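You operate a simulated robot arm through the tools that you are given. There is no shell and no other tool.

You are at the controls of a simulated two-armed robot. One attempt, no reset.

TASK
Put the blue pen and the blue spanner in the tool tray and push the breadboard home.
Fine: pen and spanner lie on the breadboard; free its knob, slide it back to mark 50, lock it. The other pen there stays.

The check looks at the end state, three seconds after you hand in, the way a careful person would. Anything else that was tipped, shoved, dropped, spilled or broken makes it a failure.

THE ROBOT
Two 6-joint arms with fingered hands on one trunk that stands fixed in place. Base frame: the origin is at the foot of the trunk, x ahead of it, y to its left, z up. Readings come in mm, degrees, newtons and seconds.
The left shoulder is at [20, 157, 829], the right one opposite. With the tool pointing down near the work surface each hand reaches from about 320 to 820 mm from the base axis, measured 20 degrees to its own side. Payload 4.1 kg a hand.
Tool frame (each hand has its own): the origin (TCP) lies between the finger pads and is the grasp point; the fingertips stand 33 mm ahead of it; z points along the fingers, y is the line along which they close. The gripper opens to 112 mm. The gripper's body begins 39 mm behind the TCP. The gripper is a hand of 4 fingers: y runs from the thumb to the fingers, the wrist lies at [-16, -118, -200] in the tool frame.
Orientation is told as [roll, pitch, yaw] about the base's x, y, z axes, in that order, counted from this pose: with the fingers straight down and the wrist toward the robot, the tool's x, y and z point along [0, 1, 0], [1, 0, 0] and [0, 0, -1] of the base frame.

THE INTERFACE
- The arms move only by the tool play_rows. It takes "left_increments", "right_increments" or both (then of equal length, played together; a hand with none holds still); each is a list of rows, each a list of 6 numbers: the shift along the tool's x, y, z in units of 50 mm (1.0 is 50 mm), then the turn, a rotation vector about the tool's x, y, z in units of 6 degrees (1.0 is 6 degrees). In form: [[tx, ty, tz, ax, ay, az], ...]. A call has 1 to 20 rows; each row shifts and turns the commanded pose from where the row before left it, along the tool's axes as they then stand. A call with a number of a shift or a turn outside -1 to 1 is refused whole. A row lasts 0.2 s, in which the tool goes at most 50 mm and 8.6 degrees; a call with a longer step from one row to the next is refused whole. A pose out of reach is approached as far as the arm can. The call stops where the force on the tool passes 40 N (or 10 N more than at its start, if that is more) or the arm is blocked; 0.2 s more then pass. In this call time passes only in rows, and 0.2 s behind the last. It gives the time, the measured TCP pose, the force on the tool (base axes), the opening and the grip force at its end, in the units of the frame above (readings bear some noise), with the torque about the TCP (base axes, N m) and any sound that the robot's microphone picked up.
- Cameras (640 x 400 px; columns grow to the right, rows downward): "scene" is now at [57.1, -8.6, 1463.1]; the picture's right is [-0.12, -0.99, 0.00], its down [-0.58, 0.07, -0.81] and it looks along [0.81, -0.10, -0.58] (base axes); focal length 330 px, centre (320, 200). "left" rides on the left gripper at [-66, -89, -130] in its tool frame; the picture's right is [-0.79, -0.29, 0.54], its down [0.55, -0.71, 0.44] and it looks along [0.26, 0.64, 0.72] (tool axes); focal length 247 px, centre (320, 200). "right" rides on the right gripper at [66, -89, -130] in its tool frame; the picture's right is [-0.79, 0.29, -0.54], its down [-0.55, -0.71, 0.44] and it looks along [-0.26, 0.64, 0.72] (tool axes); focal length 247 px, centre (320, 200).
- camera(camera): a new picture of that camera. The clock stands still meanwhile.
- move_fingers(index, middle, ring, thumb_bend, thumb_turn, hand): sets how far each is bent, from 0 (flat) to 1 (curled in); at 0.3 the hand is open as for a grip, at 0.7 the pads meet at the TCP. One left out holds its place. A second passes; each finger stops where it meets its share of the squeeze, and holds until it gets a number again. It is the only way to open and close the hand. It gives what a move gives, with no picture; readings hold the bend of each and the force on the fingers (four entries, about 0 where the hand has none), thumb and palm. thumb_turn goes from beside the hand (0) to across from the fingers (1), as for a grip.
- head_to(pan, tilt): turns the head with the scene camera to pan (to the left, within 86 degrees either way) and tilt (down, from -29 to 69), counted from straight ahead of the robot. It gives what a move gives.
- point_at(camera, pixels): for up to 12 pixels [column, row] of the newest picture of that camera ("zoom" is the newest enlarged one), the place [x, y, z] in the base frame of the surface seen there, good to about 2 mm. The clock stands still meanwhile.
- inspect(camera, box): a new picture of the part [left, top, right, bottom] of that camera's present view, enlarged. The clock stands still meanwhile.
- close_job(): hands the job in; it is judged then, once.

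Leave the grippers open and the arms clear of the work at the hand-in unless told otherwise.

The tools are called after ">>>" as name(argument=value, ...) on one line, values as JSON. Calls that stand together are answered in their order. play_rows: Moves the arms, as the interface text tells. Its arguments: {"type":"object","properties":{"left_increments":{"type":"array","items":{"type":"array","items":{"type":"number"}}},"right_increments":{"type":"array","items":{"type":"array","items":{"type":"number"}}}},"required":[]} The other tools are called the same way: move_fingers (index, middle, ring, thumb_bend, thumb_turn, hand) moves the fingers one by one; head_to (pan, tilt) turns the head that bears the scene camera; camera (camera) takes a picture; point_at (camera, pixels) gives the place of the surface under pixels of a picture; inspect (camera, box) takes an enlarged picture of a part of a camera's view; close_job () hands the job in.

At the start:

```text
t: 0.0
left_ee_pos: [448.0, 121.7, 1136.7]
left_orientation: [0.0, 0.0, -12.4]
left_wrist_force: [0.2, -0.4, -0.2]
left_torque: [0.01, 0.02, 0.02]
left_opening: 111.7
left_finger_force: 0.1
left_shape: jaw
left_bend: [0.3, 0.3, 0.3, 0.3, 0.98]
left_finger forces: [0.1, 0.0, 0.0, 0.0, 0.0, 0.0]
right_ee_pos: [533.0, -326.5, 1141.0]
right_orientation: [0.0, 0.0, -12.2]
right_wrist_force: [0.4, 0.2, 0.1]
right_torque: [0.01, 0.01, 0.01]
right_opening: 111.7
right_finger_force: 0.1
right_shape: jaw
right_bend: [0.3, 0.3, 0.3, 0.3, 0.98]
right_finger forces: [0.0, 0.0, 0.0, 0.0, 0.1, 0.1]
head pan, tilt: [-7.0, 35.7]
```

scene: 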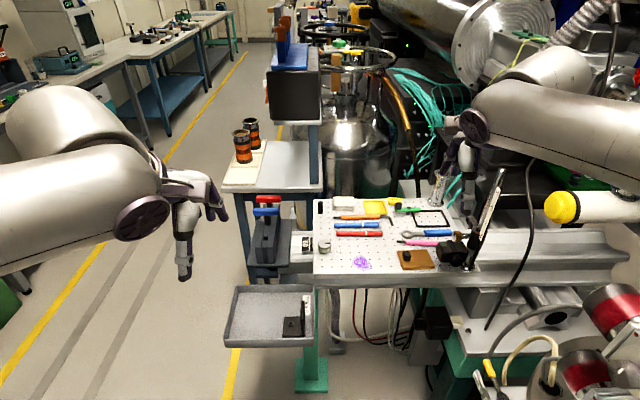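
right: 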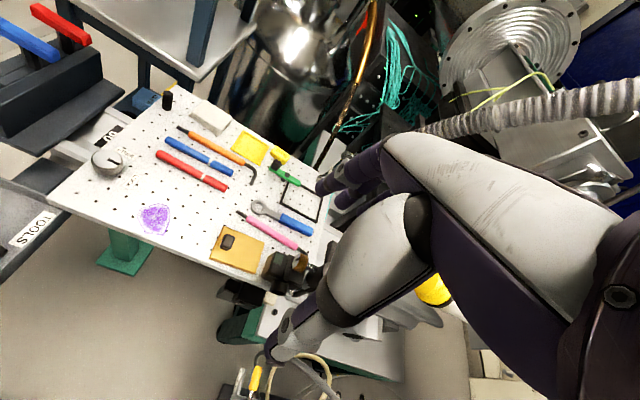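
left: 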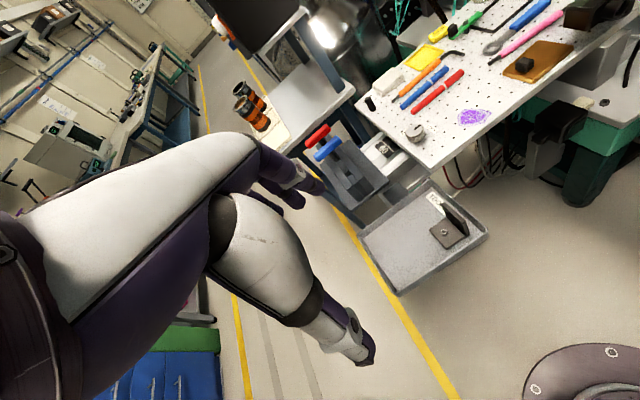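

I see the white breadboard with pens, a spanner and a knob, and the grey tray at about (268,315) in the scene picture. I'll take enlarged views first.

>>> inspect(camera="scene", box=[300, 180, 480, 292])

>>> inspect(camera="right", box=[0, 80, 340, 292])

>>> inspect(camera="left", box=[300, 60, 560, 222])

```text
3.56 times, centred on (390, 236) of scene
```

zoom: 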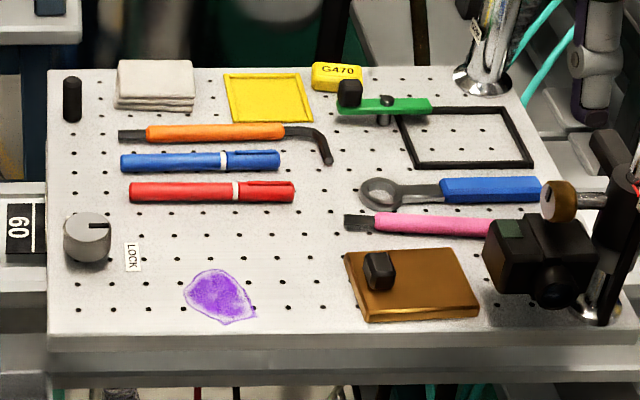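

```text
1.88 times, centred on (170, 186) of right
```

zoom: 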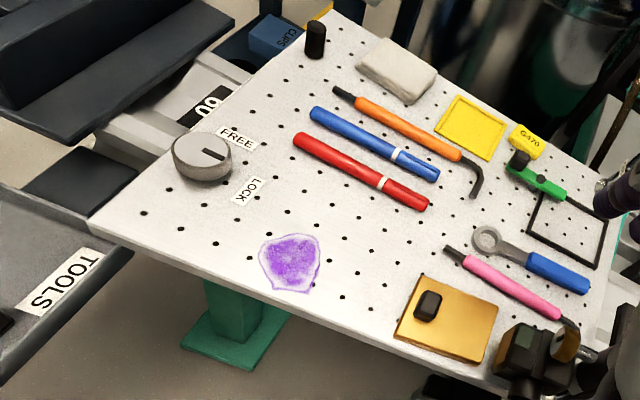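

```text
2.46 times, centred on (430, 141) of left
```

zoom: 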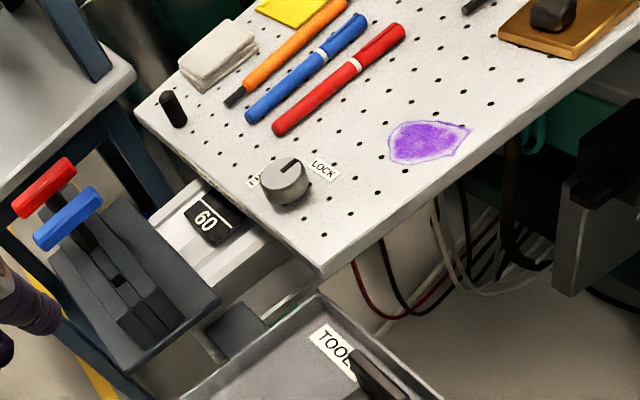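

I want a finer look at the knob with its labels and scale, and at the tray and the black box beside it.

>>> inspect(camera="right", box=[60, 110, 180, 185])

>>> inspect(camera="scene", box=[215, 180, 375, 280])

>>> inspect(camera="scene", box=[200, 260, 360, 360])

>>> inspect(camera="scene", box=[400, 170, 640, 320])

>>> inspect(camera="left", box=[340, 100, 500, 200])

```text
5.33 times, centred on (120, 148) of right
```

zoom: 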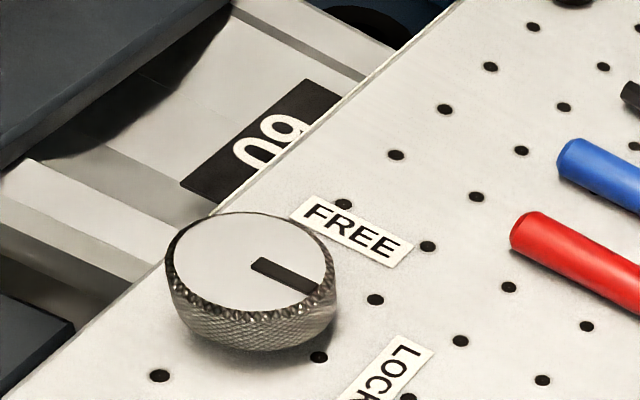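

```text
4.00 times, centred on (295, 230) of scene
```

zoom: 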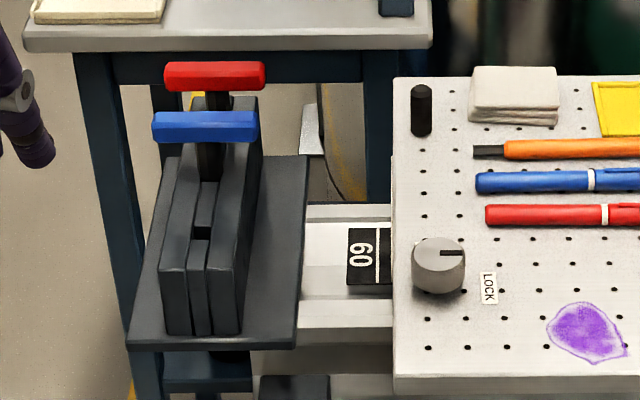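

```text
4.00 times, centred on (280, 310) of scene
```

zoom: 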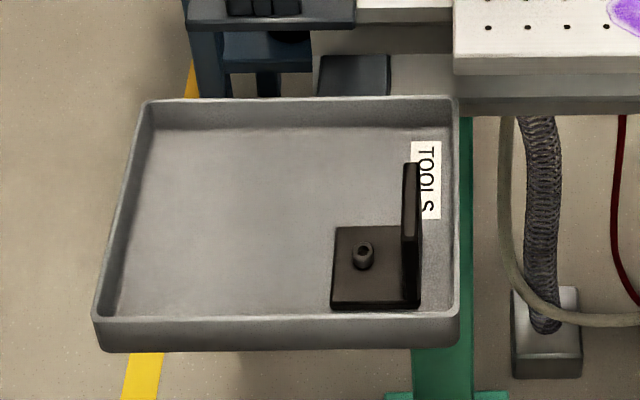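

```text
2.67 times, centred on (520, 245) of scene
```

zoom: 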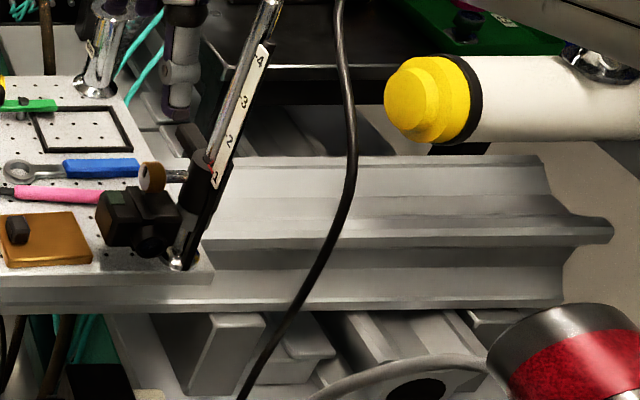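

```text
4.00 times, centred on (420, 150) of left
```

zoom: 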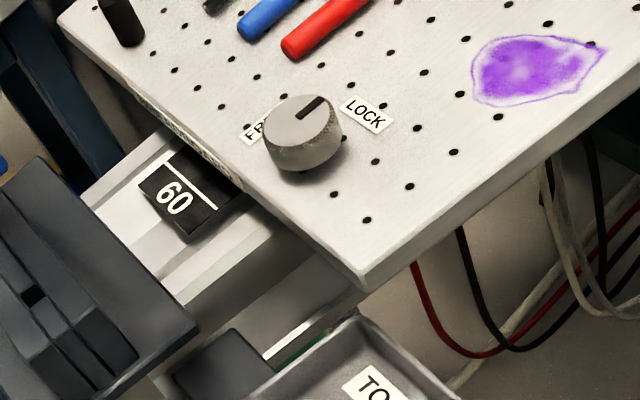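

Next I need positions: board corners, knob, labels, pen, spanner, mark tile, tray and peg. I take fresh pictures for that.

>>> inspect(camera="scene", box=[300, 180, 480, 292])

>>> point_at(camera="zoom", pixels=[[50, 70], [48, 330], [525, 90], [88, 222], [107, 226], [70, 240], [122, 158], [278, 157], [223, 156], [380, 192], [440, 185], [536, 182]])

>>> point_at(camera="zoom", pixels=[[70, 85], [72, 115], [8, 232], [36, 232], [10, 205], [44, 205], [134, 192], [290, 190], [130, 258], [560, 200], [545, 240], [624, 330]])

>>> point_at(camera="scene", pixels=[[240, 288], [310, 289], [230, 340], [310, 342], [255, 320], [280, 300], [293, 320], [303, 305], [268, 198], [265, 210], [285, 262], [247, 262]])

```text
3.56 times, centred on (390, 236) of scene
```

zoom: 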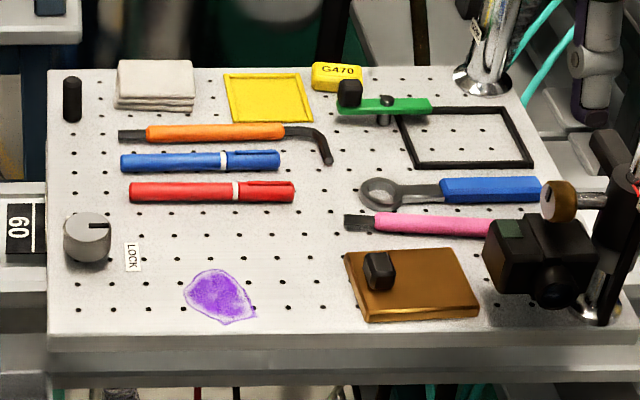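

```text
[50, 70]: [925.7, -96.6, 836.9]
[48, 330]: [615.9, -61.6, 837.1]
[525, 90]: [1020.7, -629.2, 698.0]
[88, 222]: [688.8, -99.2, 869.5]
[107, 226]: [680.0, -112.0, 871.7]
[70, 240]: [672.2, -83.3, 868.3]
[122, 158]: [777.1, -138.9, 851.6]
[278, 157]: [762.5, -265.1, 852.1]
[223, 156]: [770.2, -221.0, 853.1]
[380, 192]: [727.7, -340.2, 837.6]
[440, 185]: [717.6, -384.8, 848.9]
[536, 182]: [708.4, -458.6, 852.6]
```

```text
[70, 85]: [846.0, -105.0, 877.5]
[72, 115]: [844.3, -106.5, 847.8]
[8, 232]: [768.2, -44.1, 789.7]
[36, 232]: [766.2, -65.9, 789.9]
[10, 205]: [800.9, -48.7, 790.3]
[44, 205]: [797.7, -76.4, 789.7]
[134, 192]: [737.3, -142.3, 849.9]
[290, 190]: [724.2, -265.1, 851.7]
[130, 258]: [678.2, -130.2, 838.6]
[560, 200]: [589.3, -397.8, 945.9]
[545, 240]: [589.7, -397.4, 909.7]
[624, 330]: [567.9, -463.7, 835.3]
```

```text
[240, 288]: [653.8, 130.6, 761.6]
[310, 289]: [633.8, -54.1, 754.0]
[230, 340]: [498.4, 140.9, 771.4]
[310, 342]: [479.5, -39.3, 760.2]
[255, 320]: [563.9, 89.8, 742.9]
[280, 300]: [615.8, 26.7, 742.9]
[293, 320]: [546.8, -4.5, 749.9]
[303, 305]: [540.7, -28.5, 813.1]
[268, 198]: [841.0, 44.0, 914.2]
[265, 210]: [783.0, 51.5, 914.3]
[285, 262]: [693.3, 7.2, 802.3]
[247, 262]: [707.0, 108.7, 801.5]
```

Board top is at z≈837, turned about 6.5°. I now measure the knob's pointer and both labels in the right camera's view.

>>> inspect(camera="right", box=[60, 110, 180, 185])

>>> point_at(camera="zoom", pixels=[[180, 250], [320, 240], [250, 215], [250, 308], [258, 265], [316, 287], [310, 210], [395, 250], [355, 390], [425, 345], [215, 195], [300, 85]])

>>> inspect(camera="right", box=[210, 120, 350, 300])

```text
5.33 times, centred on (120, 148) of right
```

zoom: 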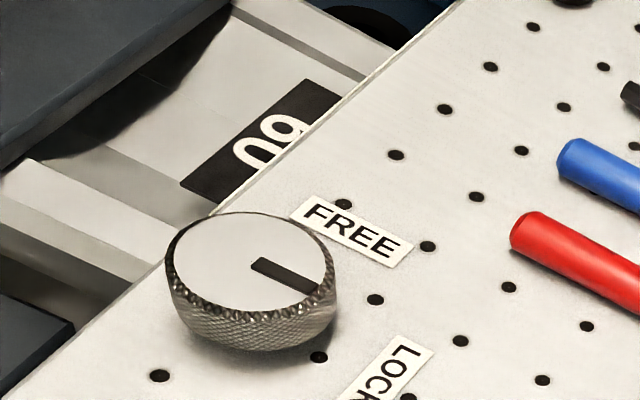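

```text
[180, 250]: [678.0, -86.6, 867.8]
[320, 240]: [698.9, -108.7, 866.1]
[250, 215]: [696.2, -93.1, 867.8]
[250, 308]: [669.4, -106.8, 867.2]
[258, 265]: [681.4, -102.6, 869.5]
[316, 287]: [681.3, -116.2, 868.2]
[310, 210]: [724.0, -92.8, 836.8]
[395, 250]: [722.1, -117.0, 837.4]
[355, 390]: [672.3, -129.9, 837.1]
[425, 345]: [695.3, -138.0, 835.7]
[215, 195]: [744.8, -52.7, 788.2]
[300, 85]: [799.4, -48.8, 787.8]
```

```text
2.22 times, centred on (280, 210) of right
```

zoom: 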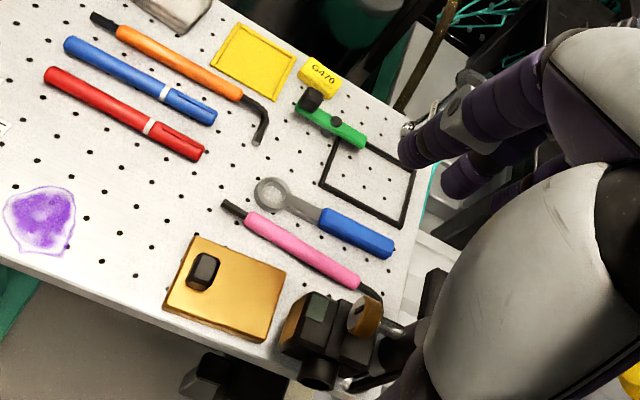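

The pointer is at LOCK (toward −y) and FREE lies toward +x, so it needs 90° counter-clockwise. I now measure what stands tall at the right end: rod, camera block, cable and yellow knob.

>>> inspect(camera="scene", box=[400, 150, 560, 290])

>>> point_at(camera="scene", pixels=[[502, 170], [497, 185], [485, 225], [473, 262], [531, 175], [525, 240], [505, 290], [490, 320], [560, 205], [545, 210], [438, 185], [466, 160]])

>>> point_at(camera="scene", pixels=[[453, 240], [470, 240], [455, 262], [440, 245], [412, 236], [430, 230], [406, 233], [451, 231], [452, 236], [404, 241], [435, 243], [418, 262]])

```text
2.86 times, centred on (480, 220) of scene
```

zoom: 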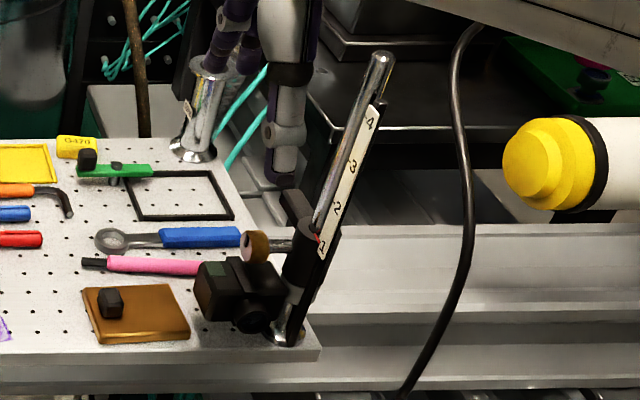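

```text
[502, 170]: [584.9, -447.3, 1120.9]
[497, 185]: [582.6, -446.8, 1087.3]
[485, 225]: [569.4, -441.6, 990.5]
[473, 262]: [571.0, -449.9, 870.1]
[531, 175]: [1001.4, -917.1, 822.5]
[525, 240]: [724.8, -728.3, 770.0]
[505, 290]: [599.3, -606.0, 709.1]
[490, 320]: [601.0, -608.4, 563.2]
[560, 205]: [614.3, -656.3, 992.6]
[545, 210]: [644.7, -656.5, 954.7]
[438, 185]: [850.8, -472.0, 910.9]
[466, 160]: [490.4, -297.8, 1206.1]
```

```text
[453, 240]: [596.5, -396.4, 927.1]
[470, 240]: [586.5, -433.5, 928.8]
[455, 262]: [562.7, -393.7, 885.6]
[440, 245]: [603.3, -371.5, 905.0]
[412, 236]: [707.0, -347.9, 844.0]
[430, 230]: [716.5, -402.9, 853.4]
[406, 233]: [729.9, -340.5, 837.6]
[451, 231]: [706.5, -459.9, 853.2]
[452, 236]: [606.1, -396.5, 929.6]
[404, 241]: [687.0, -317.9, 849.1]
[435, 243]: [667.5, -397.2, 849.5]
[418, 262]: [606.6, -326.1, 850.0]
```

The rod at (580,−447) reaches z≈1125, so the right wrist must stay left of it. First I learn the hand's shape: narrow the right hand in free air to bend 0.58.

>>> move_fingers(hand="right", index=0.56, middle=0.56, ring=0.56, thumb_bend=0.56, thumb_turn=1.0)

>>> camera(camera="right")

>>> inspect(camera="scene", box=[420, 60, 640, 200])

```text
t: 1.0
left_ee_pos: [447.1, 120.5, 1136.9]
left_orientation: [0.1, 0.0, -12.4]
left_wrist_force: [-0.7, 0.5, -0.3]
left_torque: [0.02, 0.01, 0.01]
left_opening: 111.5
left_finger_force: 0.1
left_shape: jaw
left_bend: [0.3, 0.3, 0.3, 0.3, 0.98]
left_finger forces: [0.1, 0.1, 0.0, 0.1, 0.1, 0.1]
right_ee_pos: [533.0, -326.6, 1142.9]
right_orientation: [0.0, 0.0, -12.2]
right_wrist_force: [0.0, 0.7, 0.0]
right_torque: [-0.03, -0.03, 0.04]
right_opening: 41.4
right_finger_force: 0.1
right_shape: fingers
right_bend: [0.56, 0.56, 0.56, 0.56, 1.0]
right_finger forces: [0.0, 0.0, 0.0, 0.0, 0.0, 0.0]
head pan, tilt: [-7.0, 35.7]
```

```text
taken
```

right: 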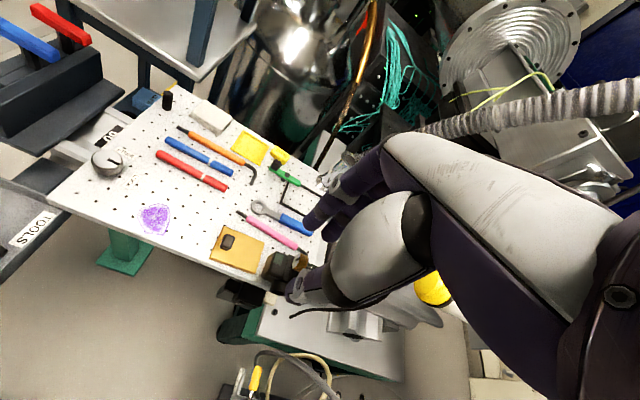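

```text
2.86 times, centred on (530, 130) of scene
```

zoom: 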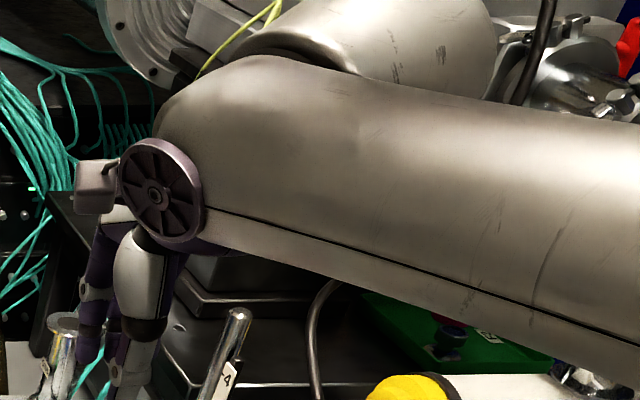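

Opening is 41 mm at 0.56. I zoom on the fingers in the right view to see where each tip sits.

>>> inspect(camera="right", box=[260, 150, 420, 320])

>>> point_at(camera="right", pixels=[[312, 222], [310, 230], [320, 200], [340, 190], [355, 225], [292, 290], [290, 300], [320, 290], [345, 310], [330, 270], [345, 180], [300, 285]])

```text
2.35 times, centred on (340, 235) of right
```

zoom: 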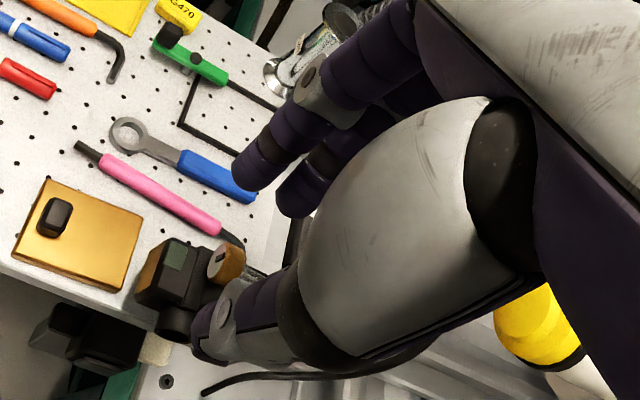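

```text
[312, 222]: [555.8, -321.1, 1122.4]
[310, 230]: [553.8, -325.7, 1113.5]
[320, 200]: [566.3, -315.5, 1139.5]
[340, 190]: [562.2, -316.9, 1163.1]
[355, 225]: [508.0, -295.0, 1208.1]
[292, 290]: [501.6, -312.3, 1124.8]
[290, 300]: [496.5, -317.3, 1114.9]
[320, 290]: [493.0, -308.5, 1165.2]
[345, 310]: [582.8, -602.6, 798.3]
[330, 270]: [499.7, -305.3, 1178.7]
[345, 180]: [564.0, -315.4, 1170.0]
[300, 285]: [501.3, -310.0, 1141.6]
```

I need the gaps between the pens. Measuring centre lines of orange, blue and red, and edges of spanner, pink tool and black frame in a zoom of the right view.

>>> inspect(camera="right", box=[140, 110, 280, 200])

>>> inspect(camera="scene", box=[325, 195, 405, 245])

>>> point_at(camera="zoom", pixels=[[250, 100], [250, 137], [250, 155], [250, 175], [250, 205], [250, 240], [350, 205], [350, 240], [150, 205], [150, 240], [100, 145], [450, 140]])

```text
4.44 times, centred on (210, 155) of right
```

zoom: 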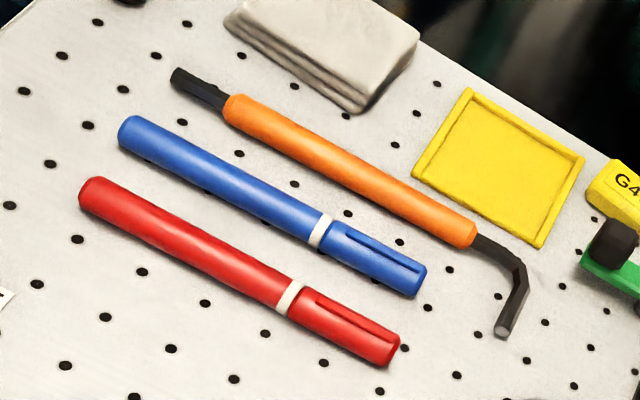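

```text
8.00 times, centred on (365, 220) of scene
```

zoom: 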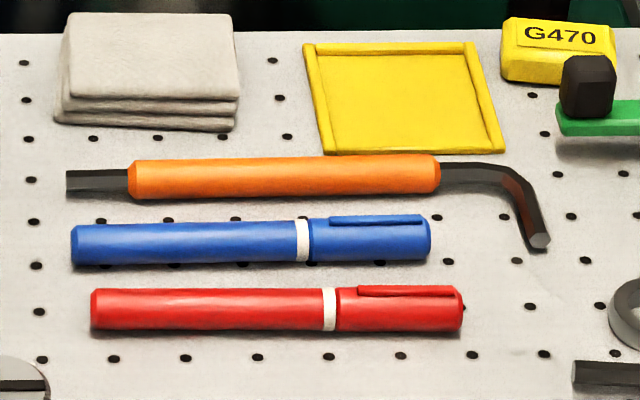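

```text
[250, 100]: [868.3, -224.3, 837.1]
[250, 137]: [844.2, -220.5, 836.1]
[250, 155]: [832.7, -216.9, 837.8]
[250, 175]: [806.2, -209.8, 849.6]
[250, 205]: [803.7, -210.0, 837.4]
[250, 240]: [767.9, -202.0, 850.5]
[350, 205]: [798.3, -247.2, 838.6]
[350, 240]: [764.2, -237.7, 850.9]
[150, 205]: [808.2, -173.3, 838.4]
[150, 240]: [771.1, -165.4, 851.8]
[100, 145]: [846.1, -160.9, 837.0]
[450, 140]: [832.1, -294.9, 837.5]
```

Blue pen centre ≈ (771,−202,845), with about 22 mm gaps to red and orange. I swing the right hand to yaw −6.5° and move diagonally to above the pen at z≈980.

>>> play_rows(right_increments=[[0, 0, 0, 0, 0, -0.95], [0.361, 0.491, 0.36, 0, 0, 0], [0.361, 0.491, 0.36, 0, 0, 0], [0.361, 0.491, 0.36, 0, 0, 0], [0.361, 0.491, 0.36, 0, 0, 0], [0.361, 0.491, 0.36, 0, 0, 0], [0.361, 0.491, 0.36, 0, 0, 0], [0.361, 0.491, 0.36, 0, 0, 0], [0.361, 0.491, 0.36, 0, 0, 0], [0.361, 0.491, 0.36, 0, 0, 0]])

>>> move_fingers(hand="right", index=0.59, middle=0.59, ring=0.59, thumb_bend=0.59)

>>> camera(camera="right")

>>> camera(camera="scene")

```text
t: 3.2
left_ee_pos: [446.9, 120.6, 1137.6]
left_orientation: [0.0, 0.0, -12.4]
left_wrist_force: [-1.0, -0.1, 1.1]
left_torque: [0.02, -0.07, 0.01]
left_opening: 111.6
left_finger_force: 0.1
left_shape: jaw
left_bend: [0.3, 0.3, 0.3, 0.3, 0.98]
left_finger forces: [0.1, 0.0, 0.0, 0.0, 0.1, 0.1]
right_ee_pos: [771.5, -190.7, 980.3]
right_orientation: [0.0, 0.0, -6.6]
right_wrist_force: [-1.4, -1.7, 1.0]
right_torque: [0.01, -0.03, -0.02]
right_opening: 41.2
right_finger_force: 0.1
right_shape: fingers
right_bend: [0.56, 0.56, 0.56, 0.56, 1.0]
right_finger forces: [0.0, 0.0, 0.0, 0.0, 0.0, 0.0]
head pan, tilt: [-7.0, 35.7]
```

```text
t: 4.2
left_ee_pos: [447.6, 121.8, 1137.5]
left_orientation: [0.0, -0.1, -12.4]
left_wrist_force: [0.4, -0.3, 0.1]
left_torque: [-0.05, 0.0, 0.03]
left_opening: 111.6
left_finger_force: 0.1
left_shape: jaw
left_bend: [0.3, 0.3, 0.3, 0.3, 0.98]
left_finger forces: [0.0, 0.1, 0.0, 0.0, 0.0, 0.0]
right_ee_pos: [772.6, -189.9, 980.1]
right_orientation: [-0.1, 0.0, -6.6]
right_wrist_force: [0.3, 0.2, 0.2]
right_torque: [-0.02, -0.04, 0.0]
right_opening: 33.0
right_finger_force: 0.1
right_shape: fingers
right_bend: [0.59, 0.59, 0.59, 0.59, 1.0]
right_finger forces: [0.0, 0.1, 0.0, 0.0, 0.1, 0.0]
head pan, tilt: [-7.0, 35.7]
```

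```text
taken
```

right: 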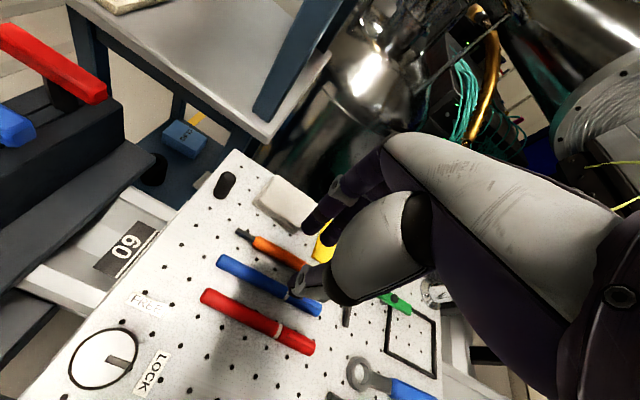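

```text
taken
```

scene: 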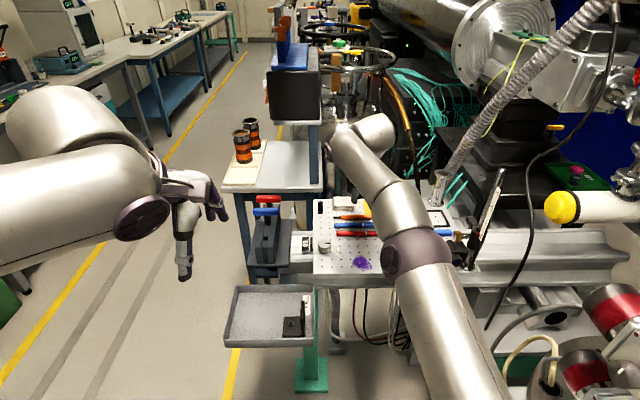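

The pen lies right beneath the TCP (its predicted spot is pixel (259,284), where the blue pen is). I descend 90 mm to z≈890 and check.

>>> play_rows(right_increments=[[0, 0, 0.45, 0, 0, 0], [0, 0, 0.45, 0, 0, 0], [0, 0, 0.45, 0, 0, 0], [0, 0, 0.45, 0, 0, 0]])

>>> inspect(camera="right", box=[220, 170, 420, 320])

>>> inspect(camera="left", box=[340, 0, 560, 140])

```text
t: 5.2
left_ee_pos: [447.8, 120.4, 1136.3]
left_orientation: [0.0, 0.0, -12.5]
left_wrist_force: [0.3, 0.7, -0.3]
left_torque: [0.02, -0.04, -0.02]
left_opening: 111.7
left_finger_force: 0.0
left_shape: jaw
left_bend: [0.3, 0.3, 0.3, 0.3, 0.98]
left_finger forces: [0.0, 0.0, 0.1, 0.0, 0.0, 0.0]
right_ee_pos: [773.3, -189.9, 890.2]
right_orientation: [0.0, -0.2, -6.6]
right_wrist_force: [-1.0, 0.8, 0.3]
right_torque: [0.0, -0.02, 0.04]
right_opening: 32.8
right_finger_force: 0.1
right_shape: fingers
right_bend: [0.59, 0.59, 0.59, 0.59, 1.0]
right_finger forces: [0.0, 0.0, 0.0, 0.1, 0.1, 0.0]
head pan, tilt: [-7.0, 35.7]
```

```text
2.67 times, centred on (320, 245) of right
```

zoom: 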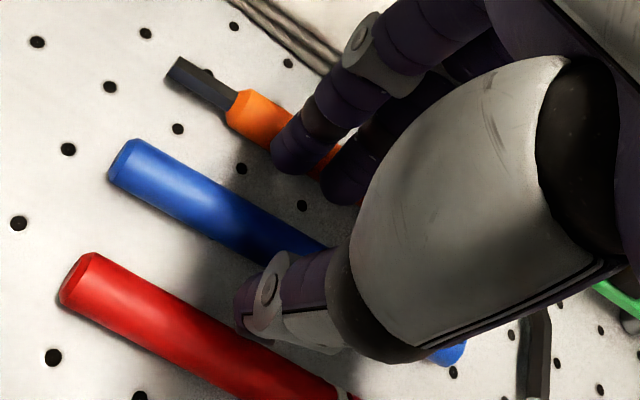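

```text
2.86 times, centred on (450, 70) of left
```

zoom: 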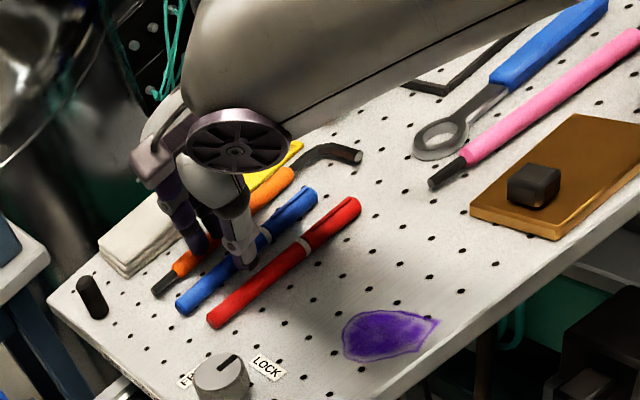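

Fingers straddle the blue pen. I measure the tips: finger near (290,165) and thumb near (245,315) in the right zoom.

>>> inspect(camera="right", box=[220, 170, 420, 320])

>>> point_at(camera="zoom", pixels=[[278, 150], [295, 165], [320, 130], [335, 190], [375, 170], [240, 300], [248, 330], [280, 300], [200, 200], [120, 300], [250, 110], [305, 60]])

```text
2.67 times, centred on (320, 245) of right
```

zoom: 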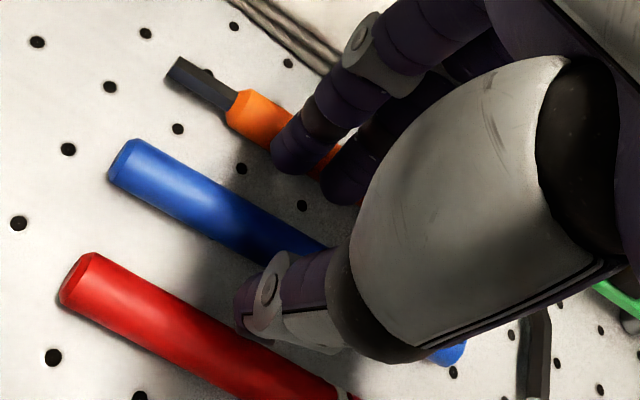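

```text
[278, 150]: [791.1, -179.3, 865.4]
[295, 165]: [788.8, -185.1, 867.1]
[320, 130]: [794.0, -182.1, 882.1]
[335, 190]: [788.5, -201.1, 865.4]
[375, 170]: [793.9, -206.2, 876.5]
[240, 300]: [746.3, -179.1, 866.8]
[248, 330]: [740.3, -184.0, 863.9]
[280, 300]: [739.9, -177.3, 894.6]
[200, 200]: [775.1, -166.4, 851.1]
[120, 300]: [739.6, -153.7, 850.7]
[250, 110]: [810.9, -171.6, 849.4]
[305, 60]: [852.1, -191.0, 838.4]
```

Finger inner faces are about ±16 mm from the pen, and the thumb's outer face is nearly over the red pen. I narrow to 0.62 to gain clearance, then measure again.

>>> move_fingers(hand="right", index=0.62, middle=0.62, ring=0.62, thumb_bend=0.62)

>>> inspect(camera="right", box=[220, 170, 420, 320])

>>> inspect(camera="left", box=[380, 40, 480, 120])

```text
t: 6.2
left_ee_pos: [447.8, 121.0, 1138.0]
left_orientation: [0.0, -0.1, -12.4]
left_wrist_force: [-0.1, -0.8, 0.2]
left_torque: [0.02, 0.04, 0.0]
left_opening: 111.7
left_finger_force: 0.0
left_shape: jaw
left_bend: [0.3, 0.3, 0.3, 0.3, 0.98]
left_finger forces: [0.0, 0.0, 0.1, 0.0, 0.1, 0.0]
right_ee_pos: [772.8, -191.2, 890.0]
right_orientation: [0.0, -0.1, -6.6]
right_wrist_force: [0.4, -0.2, -0.5]
right_torque: [-0.01, 0.0, -0.02]
right_opening: 24.9
right_finger_force: 0.0
right_shape: fingers
right_bend: [0.62, 0.62, 0.62, 0.62, 1.0]
right_finger forces: [0.0, 0.0, 0.1, 0.1, 0.0, 0.1]
head pan, tilt: [-7.0, 35.7]
```

```text
2.67 times, centred on (320, 245) of right
```

zoom: 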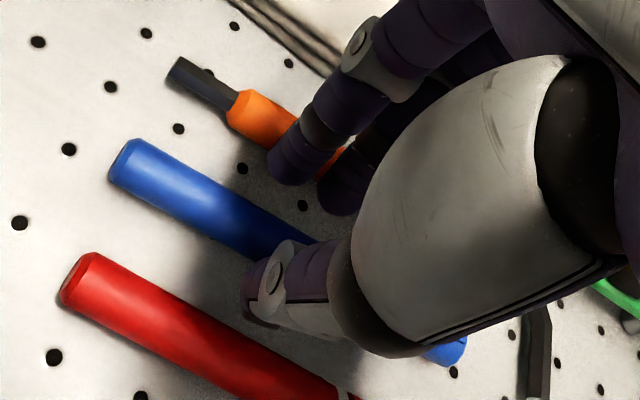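

```text
5.00 times, centred on (430, 80) of left
```

zoom: 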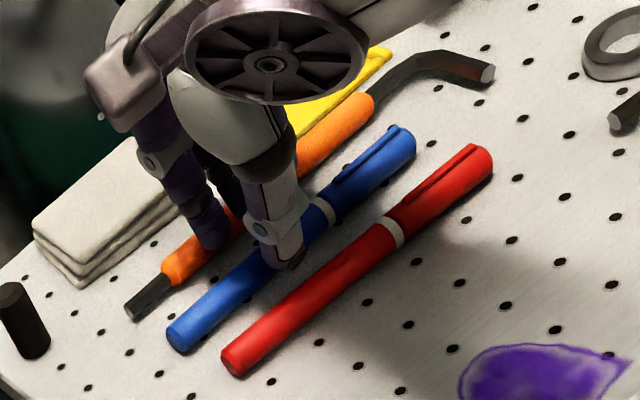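

Thumb now sits in the gap between blue and red. I descend 15 mm in small steps to z≈875 and look.

>>> play_rows(right_increments=[[0, 0, 0.1, 0, 0, 0], [0, 0, 0.1, 0, 0, 0], [0, 0, 0.1, 0, 0, 0], [0, 0, 0.04, 0, 0, 0]])

>>> inspect(camera="right", box=[220, 170, 420, 320])

>>> inspect(camera="left", box=[380, 40, 480, 120])

```text
t: 7.2
left_ee_pos: [447.7, 120.1, 1137.8]
left_orientation: [0.0, 0.0, -12.4]
left_wrist_force: [-0.6, 0.1, 0.6]
left_torque: [0.01, -0.01, 0.03]
left_opening: 111.7
left_finger_force: 0.0
left_shape: jaw
left_bend: [0.3, 0.3, 0.3, 0.3, 0.98]
left_finger forces: [0.0, 0.0, 0.0, 0.0, 0.0, 0.0]
right_ee_pos: [772.8, -190.9, 872.6]
right_orientation: [-0.1, 0.0, -6.6]
right_wrist_force: [0.4, 0.0, 0.7]
right_torque: [0.0, -0.01, -0.01]
right_opening: 24.5
right_finger_force: 0.4
right_shape: fingers
right_bend: [0.62, 0.62, 0.62, 0.62, 1.0]
right_finger forces: [0.0, 0.2, 0.1, 0.0, 0.1, 0.0]
head pan, tilt: [-7.0, 35.7]
```

```text
2.67 times, centred on (320, 245) of right
```

zoom: 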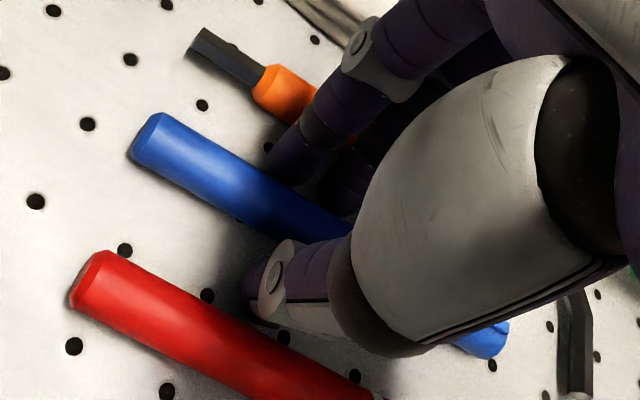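

```text
5.00 times, centred on (430, 80) of left
```

zoom: 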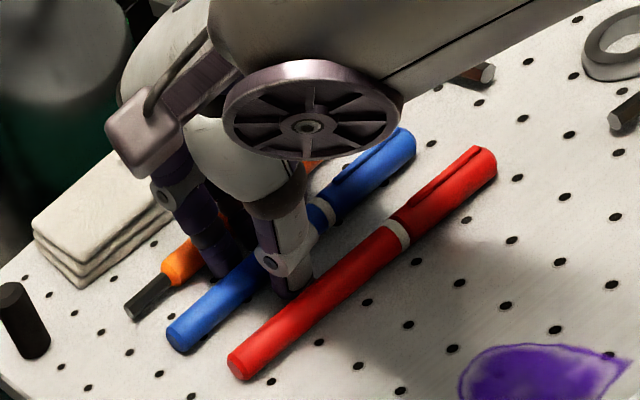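

At z=872.6 the fingers are either side of the pen. I close the grip.

>>> move_fingers(hand="right", index=0.72, middle=0.72, ring=0.72, thumb_bend=0.72)

>>> inspect(camera="left", box=[380, 40, 480, 120])

```text
t: 8.2
left_ee_pos: [447.3, 121.7, 1138.9]
left_orientation: [0.0, 0.0, -12.4]
left_wrist_force: [0.5, -0.3, -0.1]
left_torque: [0.01, 0.01, 0.0]
left_opening: 111.6
left_finger_force: 0.0
left_shape: jaw
left_bend: [0.3, 0.3, 0.3, 0.3, 0.98]
left_finger forces: [0.1, 0.0, 0.0, 0.0, 0.0, 0.0]
right_ee_pos: [773.8, -190.1, 872.0]
right_orientation: [0.0, 0.1, -6.7]
right_wrist_force: [-0.6, 0.7, 0.4]
right_torque: [0.03, 0.0, 0.0]
right_opening: 13.9
right_finger_force: 9.8
right_shape: fingers
right_bend: [0.71, 0.68, 0.71, 0.65, 1.0]
right_finger forces: [5.4, 3.3, 1.4, 0.0, 10.2, 0.1]
head pan, tilt: [-7.0, 35.7]
```

```text
5.00 times, centred on (430, 80) of left
```

zoom: 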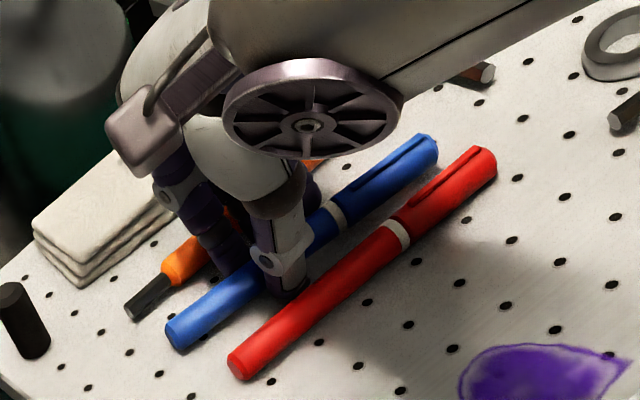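

Gripped with about 10 N. I lift it straight up, slowly at first, to z≈960 and check.

>>> play_rows(right_increments=[[0, 0, -0.15, 0, 0, 0], [0, 0, -0.25, 0, 0, 0], [0, 0, -0.45, 0, 0, 0], [0, 0, -0.45, 0, 0, 0], [0, 0, -0.45, 0, 0, 0]])

>>> inspect(camera="left", box=[340, 0, 560, 140])

>>> camera(camera="right")

```text
t: 9.4
left_ee_pos: [448.2, 121.1, 1137.4]
left_orientation: [0.0, 0.0, -12.5]
left_wrist_force: [0.6, -0.8, 0.2]
left_torque: [0.02, 0.04, -0.01]
left_opening: 111.8
left_finger_force: 0.1
left_shape: jaw
left_bend: [0.3, 0.3, 0.3, 0.3, 0.98]
left_finger forces: [0.0, 0.1, 0.0, 0.0, 0.0, 0.0]
right_ee_pos: [774.3, -189.0, 959.3]
right_orientation: [-0.1, 0.1, -6.6]
right_wrist_force: [0.0, -0.1, -0.7]
right_torque: [0.02, -0.04, 0.02]
right_opening: 14.1
right_finger_force: 10.3
right_shape: fingers
right_bend: [0.71, 0.69, 0.71, 0.65, 1.0]
right_finger forces: [5.4, 3.2, 1.4, 0.0, 10.0, 0.0]
head pan, tilt: [-7.0, 35.7]
```

```text
2.86 times, centred on (450, 70) of left
```

zoom: 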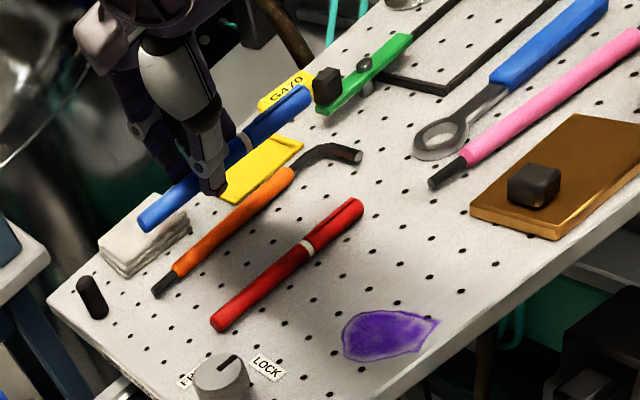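

```text
taken
```

right: 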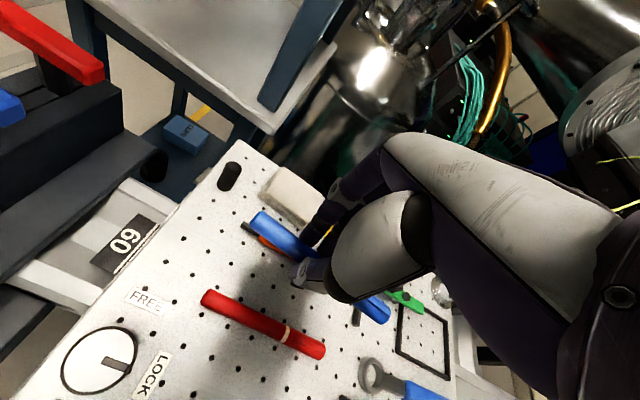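

The pen is held level; nothing else moved. Next I measure the tray interior precisely before carrying it there.

>>> inspect(camera="scene", box=[200, 260, 360, 360])

>>> point_at(camera="zoom", pixels=[[150, 130], [155, 102], [440, 130], [452, 100], [440, 118], [200, 118], [130, 310], [100, 320], [335, 228], [335, 305], [412, 165], [300, 125]])

>>> point_at(camera="zoom", pixels=[[300, 100], [300, 115], [300, 135], [350, 250], [375, 230], [405, 285], [415, 225], [440, 310], [150, 200], [127, 200], [350, 350], [300, 305]])

>>> inspect(camera="left", box=[350, 170, 510, 300])

```text
4.00 times, centred on (280, 310) of scene
```

zoom: 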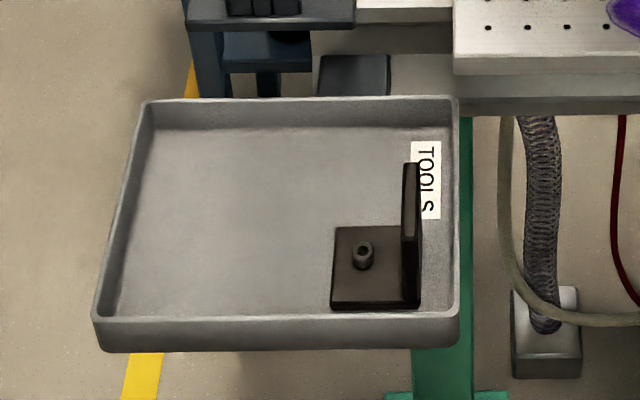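

```text
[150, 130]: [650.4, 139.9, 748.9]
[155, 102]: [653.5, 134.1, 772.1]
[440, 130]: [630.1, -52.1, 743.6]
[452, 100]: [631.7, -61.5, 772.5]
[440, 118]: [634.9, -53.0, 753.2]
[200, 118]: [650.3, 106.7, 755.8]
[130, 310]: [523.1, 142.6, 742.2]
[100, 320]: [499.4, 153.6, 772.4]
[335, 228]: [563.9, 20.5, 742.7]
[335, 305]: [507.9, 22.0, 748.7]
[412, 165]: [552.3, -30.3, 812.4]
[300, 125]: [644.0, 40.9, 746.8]
```

```text
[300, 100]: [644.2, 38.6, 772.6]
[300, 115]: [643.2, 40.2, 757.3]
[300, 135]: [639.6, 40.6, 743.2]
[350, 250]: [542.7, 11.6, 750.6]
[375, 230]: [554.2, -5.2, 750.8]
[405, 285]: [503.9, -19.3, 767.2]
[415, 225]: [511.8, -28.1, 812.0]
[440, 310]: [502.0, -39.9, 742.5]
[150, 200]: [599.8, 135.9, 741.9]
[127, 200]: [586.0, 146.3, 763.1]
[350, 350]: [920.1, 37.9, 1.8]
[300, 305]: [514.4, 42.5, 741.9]
```

```text
3.08 times, centred on (430, 235) of left
```

zoom: 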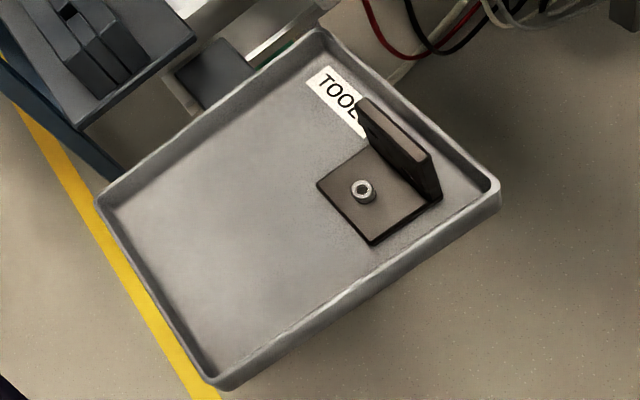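

Tray interior: floor z≈742, rim z≈772, x 500–643, y −53…140, with the bracket at front right. I move the left hand out of the way to +y and carry the pen over the back part of the tray, at z≈959.

>>> play_rows(left_increments=[[0.75, 0, 0, 0, 0, 0], [0.75, 0, 0, 0, 0, 0], [0.75, 0, 0, 0, 0, 0], [0.75, 0, 0, 0, 0, 0], [0.75, 0, 0, 0, 0, 0], [0, 0, 0, 0, 0, 0], [0, 0, 0, 0, 0, 0], [0, 0, 0, 0, 0, 0], [0, 0, 0, 0, 0, 0], [0, 0, 0, 0, 0, 0]], right_increments=[[0.474, -0.377, 0, 0, 0, 0], [0.474, -0.377, 0, 0, 0, 0], [0.474, -0.377, 0, 0, 0, 0], [0.474, -0.377, 0, 0, 0, 0], [0.474, -0.377, 0, 0, 0, 0], [0.474, -0.377, 0, 0, 0, 0], [0.474, -0.377, 0, 0, 0, 0], [0.474, -0.377, 0, 0, 0, 0], [0.474, -0.377, 0, 0, 0, 0], [0.474, -0.377, 0, 0, 0, 0]])

>>> camera(camera="right")

>>> camera(camera="scene")

>>> camera(camera="left")

```text
t: 11.6
left_ee_pos: [487.2, 304.0, 1139.4]
left_orientation: [0.0, 0.0, -12.3]
left_wrist_force: [0.2, 0.4, 0.3]
left_torque: [0.01, 0.02, 0.03]
left_opening: 111.6
left_finger_force: 0.0
left_shape: jaw
left_bend: [0.3, 0.3, 0.3, 0.3, 0.98]
left_finger forces: [0.1, 0.0, 0.0, 0.1, 0.0, 0.1]
right_ee_pos: [611.5, 67.9, 959.9]
right_orientation: [0.0, 0.1, -6.7]
right_wrist_force: [-0.1, -0.7, 0.2]
right_torque: [0.03, 0.0, 0.05]
right_opening: 14.4
right_finger_force: 9.5
right_shape: fingers
right_bend: [0.71, 0.69, 0.71, 0.65, 1.0]
right_finger forces: [5.3, 3.2, 1.3, 0.1, 9.8, 0.0]
head pan, tilt: [-7.0, 35.7]
```

```text
taken
```

right: 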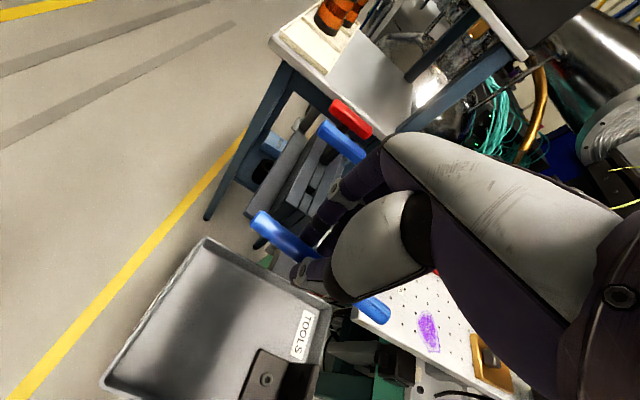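

```text
taken
```

scene: 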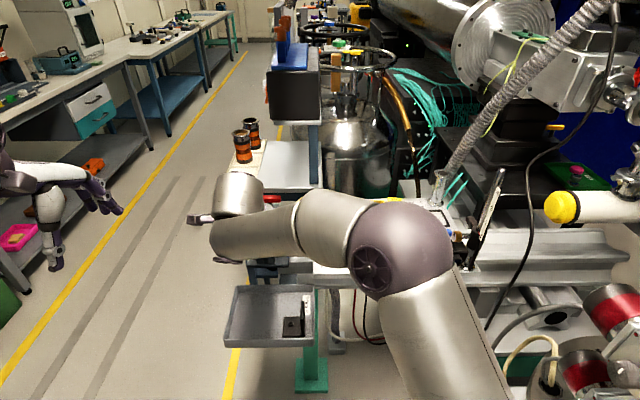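

```text
taken
```

left: 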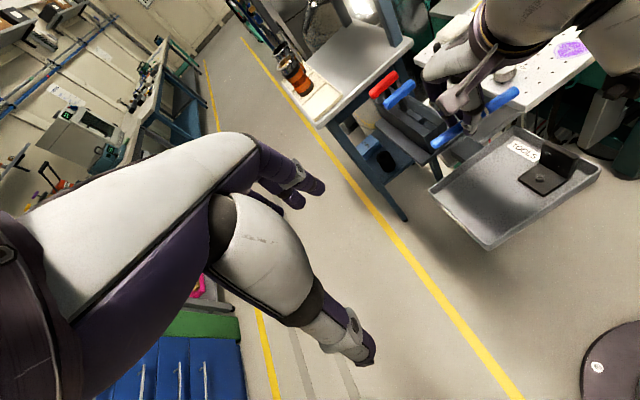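

The elbow is near the board's front; before lowering I check arm clearances by measuring points on the elbow and forearm.

>>> point_at(camera="scene", pixels=[[370, 270], [372, 295], [400, 240], [440, 260], [440, 215], [320, 255], [320, 200], [235, 190], [240, 255], [400, 350], [470, 350], [425, 290]])

>>> inspect(camera="left", box=[400, 0, 640, 200])

```text
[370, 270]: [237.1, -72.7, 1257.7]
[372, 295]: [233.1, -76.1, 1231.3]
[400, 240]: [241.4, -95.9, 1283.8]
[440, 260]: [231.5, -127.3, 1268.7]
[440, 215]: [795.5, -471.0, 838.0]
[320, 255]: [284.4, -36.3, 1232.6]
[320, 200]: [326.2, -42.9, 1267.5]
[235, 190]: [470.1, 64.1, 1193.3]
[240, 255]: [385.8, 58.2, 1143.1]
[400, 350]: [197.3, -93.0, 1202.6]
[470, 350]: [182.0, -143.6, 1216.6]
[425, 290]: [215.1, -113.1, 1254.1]
```

```text
2.00 times, centred on (520, 100) of left
```

zoom: 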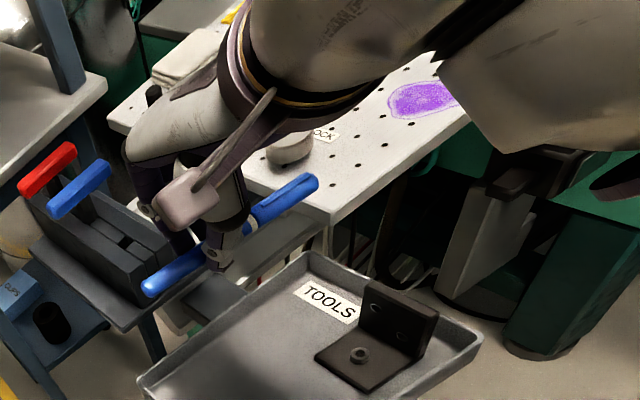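

Elbow is high (z≈1250), no trouble. I measure the pen's ends in the left view, at zoom (150,287) and (312,182).

>>> point_at(camera="zoom", pixels=[[150, 288], [155, 282], [308, 183], [300, 190], [310, 268], [330, 260], [270, 290], [300, 300]])

```text
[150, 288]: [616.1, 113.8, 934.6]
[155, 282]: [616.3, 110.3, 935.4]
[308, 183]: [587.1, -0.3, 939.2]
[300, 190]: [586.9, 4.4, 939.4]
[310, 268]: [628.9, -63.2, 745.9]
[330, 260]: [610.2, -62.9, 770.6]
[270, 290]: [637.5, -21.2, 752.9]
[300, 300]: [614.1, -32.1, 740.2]
```

The pen sits ~8° skewed in the hand. I turn the hand 7.7° to square it with the tray, then descend to z≈805.

>>> play_rows(right_increments=[[0, 0, 0, 0, 0, -0.64], [0, 0, 0, 0, 0, -0.64], [0, 0, 0.62, 0, 0, 0], [0, 0, 0.62, 0, 0, 0], [0, 0, 0.62, 0, 0, 0], [0, 0, 0.62, 0, 0, 0], [0, 0, 0.62, 0, 0, 0]])

>>> inspect(camera="left", box=[400, 0, 640, 200])

>>> camera(camera="right")

```text
t: 13.2
left_ee_pos: [486.2, 304.6, 1139.0]
left_orientation: [0.1, 0.0, -12.4]
left_wrist_force: [-0.7, -0.8, -0.3]
left_torque: [-0.02, 0.0, 0.0]
left_opening: 111.6
left_finger_force: 0.0
left_shape: jaw
left_bend: [0.3, 0.3, 0.3, 0.3, 0.98]
left_finger forces: [0.0, 0.1, 0.0, 0.1, 0.0, 0.1]
right_ee_pos: [611.8, 66.7, 805.1]
right_orientation: [-0.1, 0.1, 1.0]
right_wrist_force: [-0.4, 0.0, 0.3]
right_torque: [0.0, 0.0, 0.02]
right_opening: 14.1
right_finger_force: 9.5
right_shape: fingers
right_bend: [0.71, 0.69, 0.71, 0.65, 1.0]
right_finger forces: [5.2, 3.2, 1.2, 0.0, 9.6, 0.0]
head pan, tilt: [-7.0, 35.7]
```

```text
2.00 times, centred on (520, 100) of left
```

zoom: 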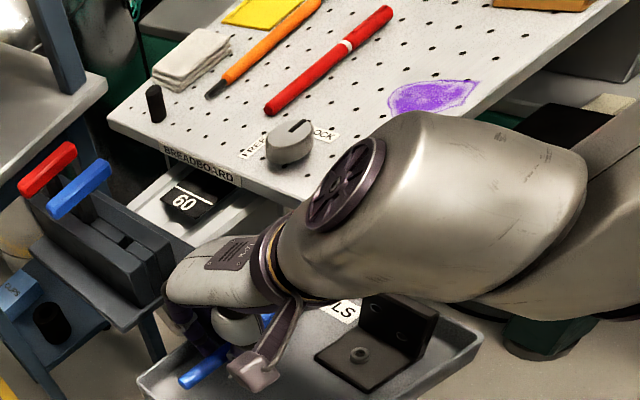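

```text
taken
```

right: 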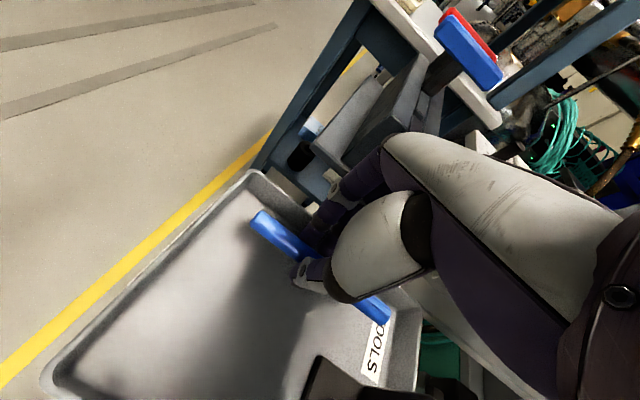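

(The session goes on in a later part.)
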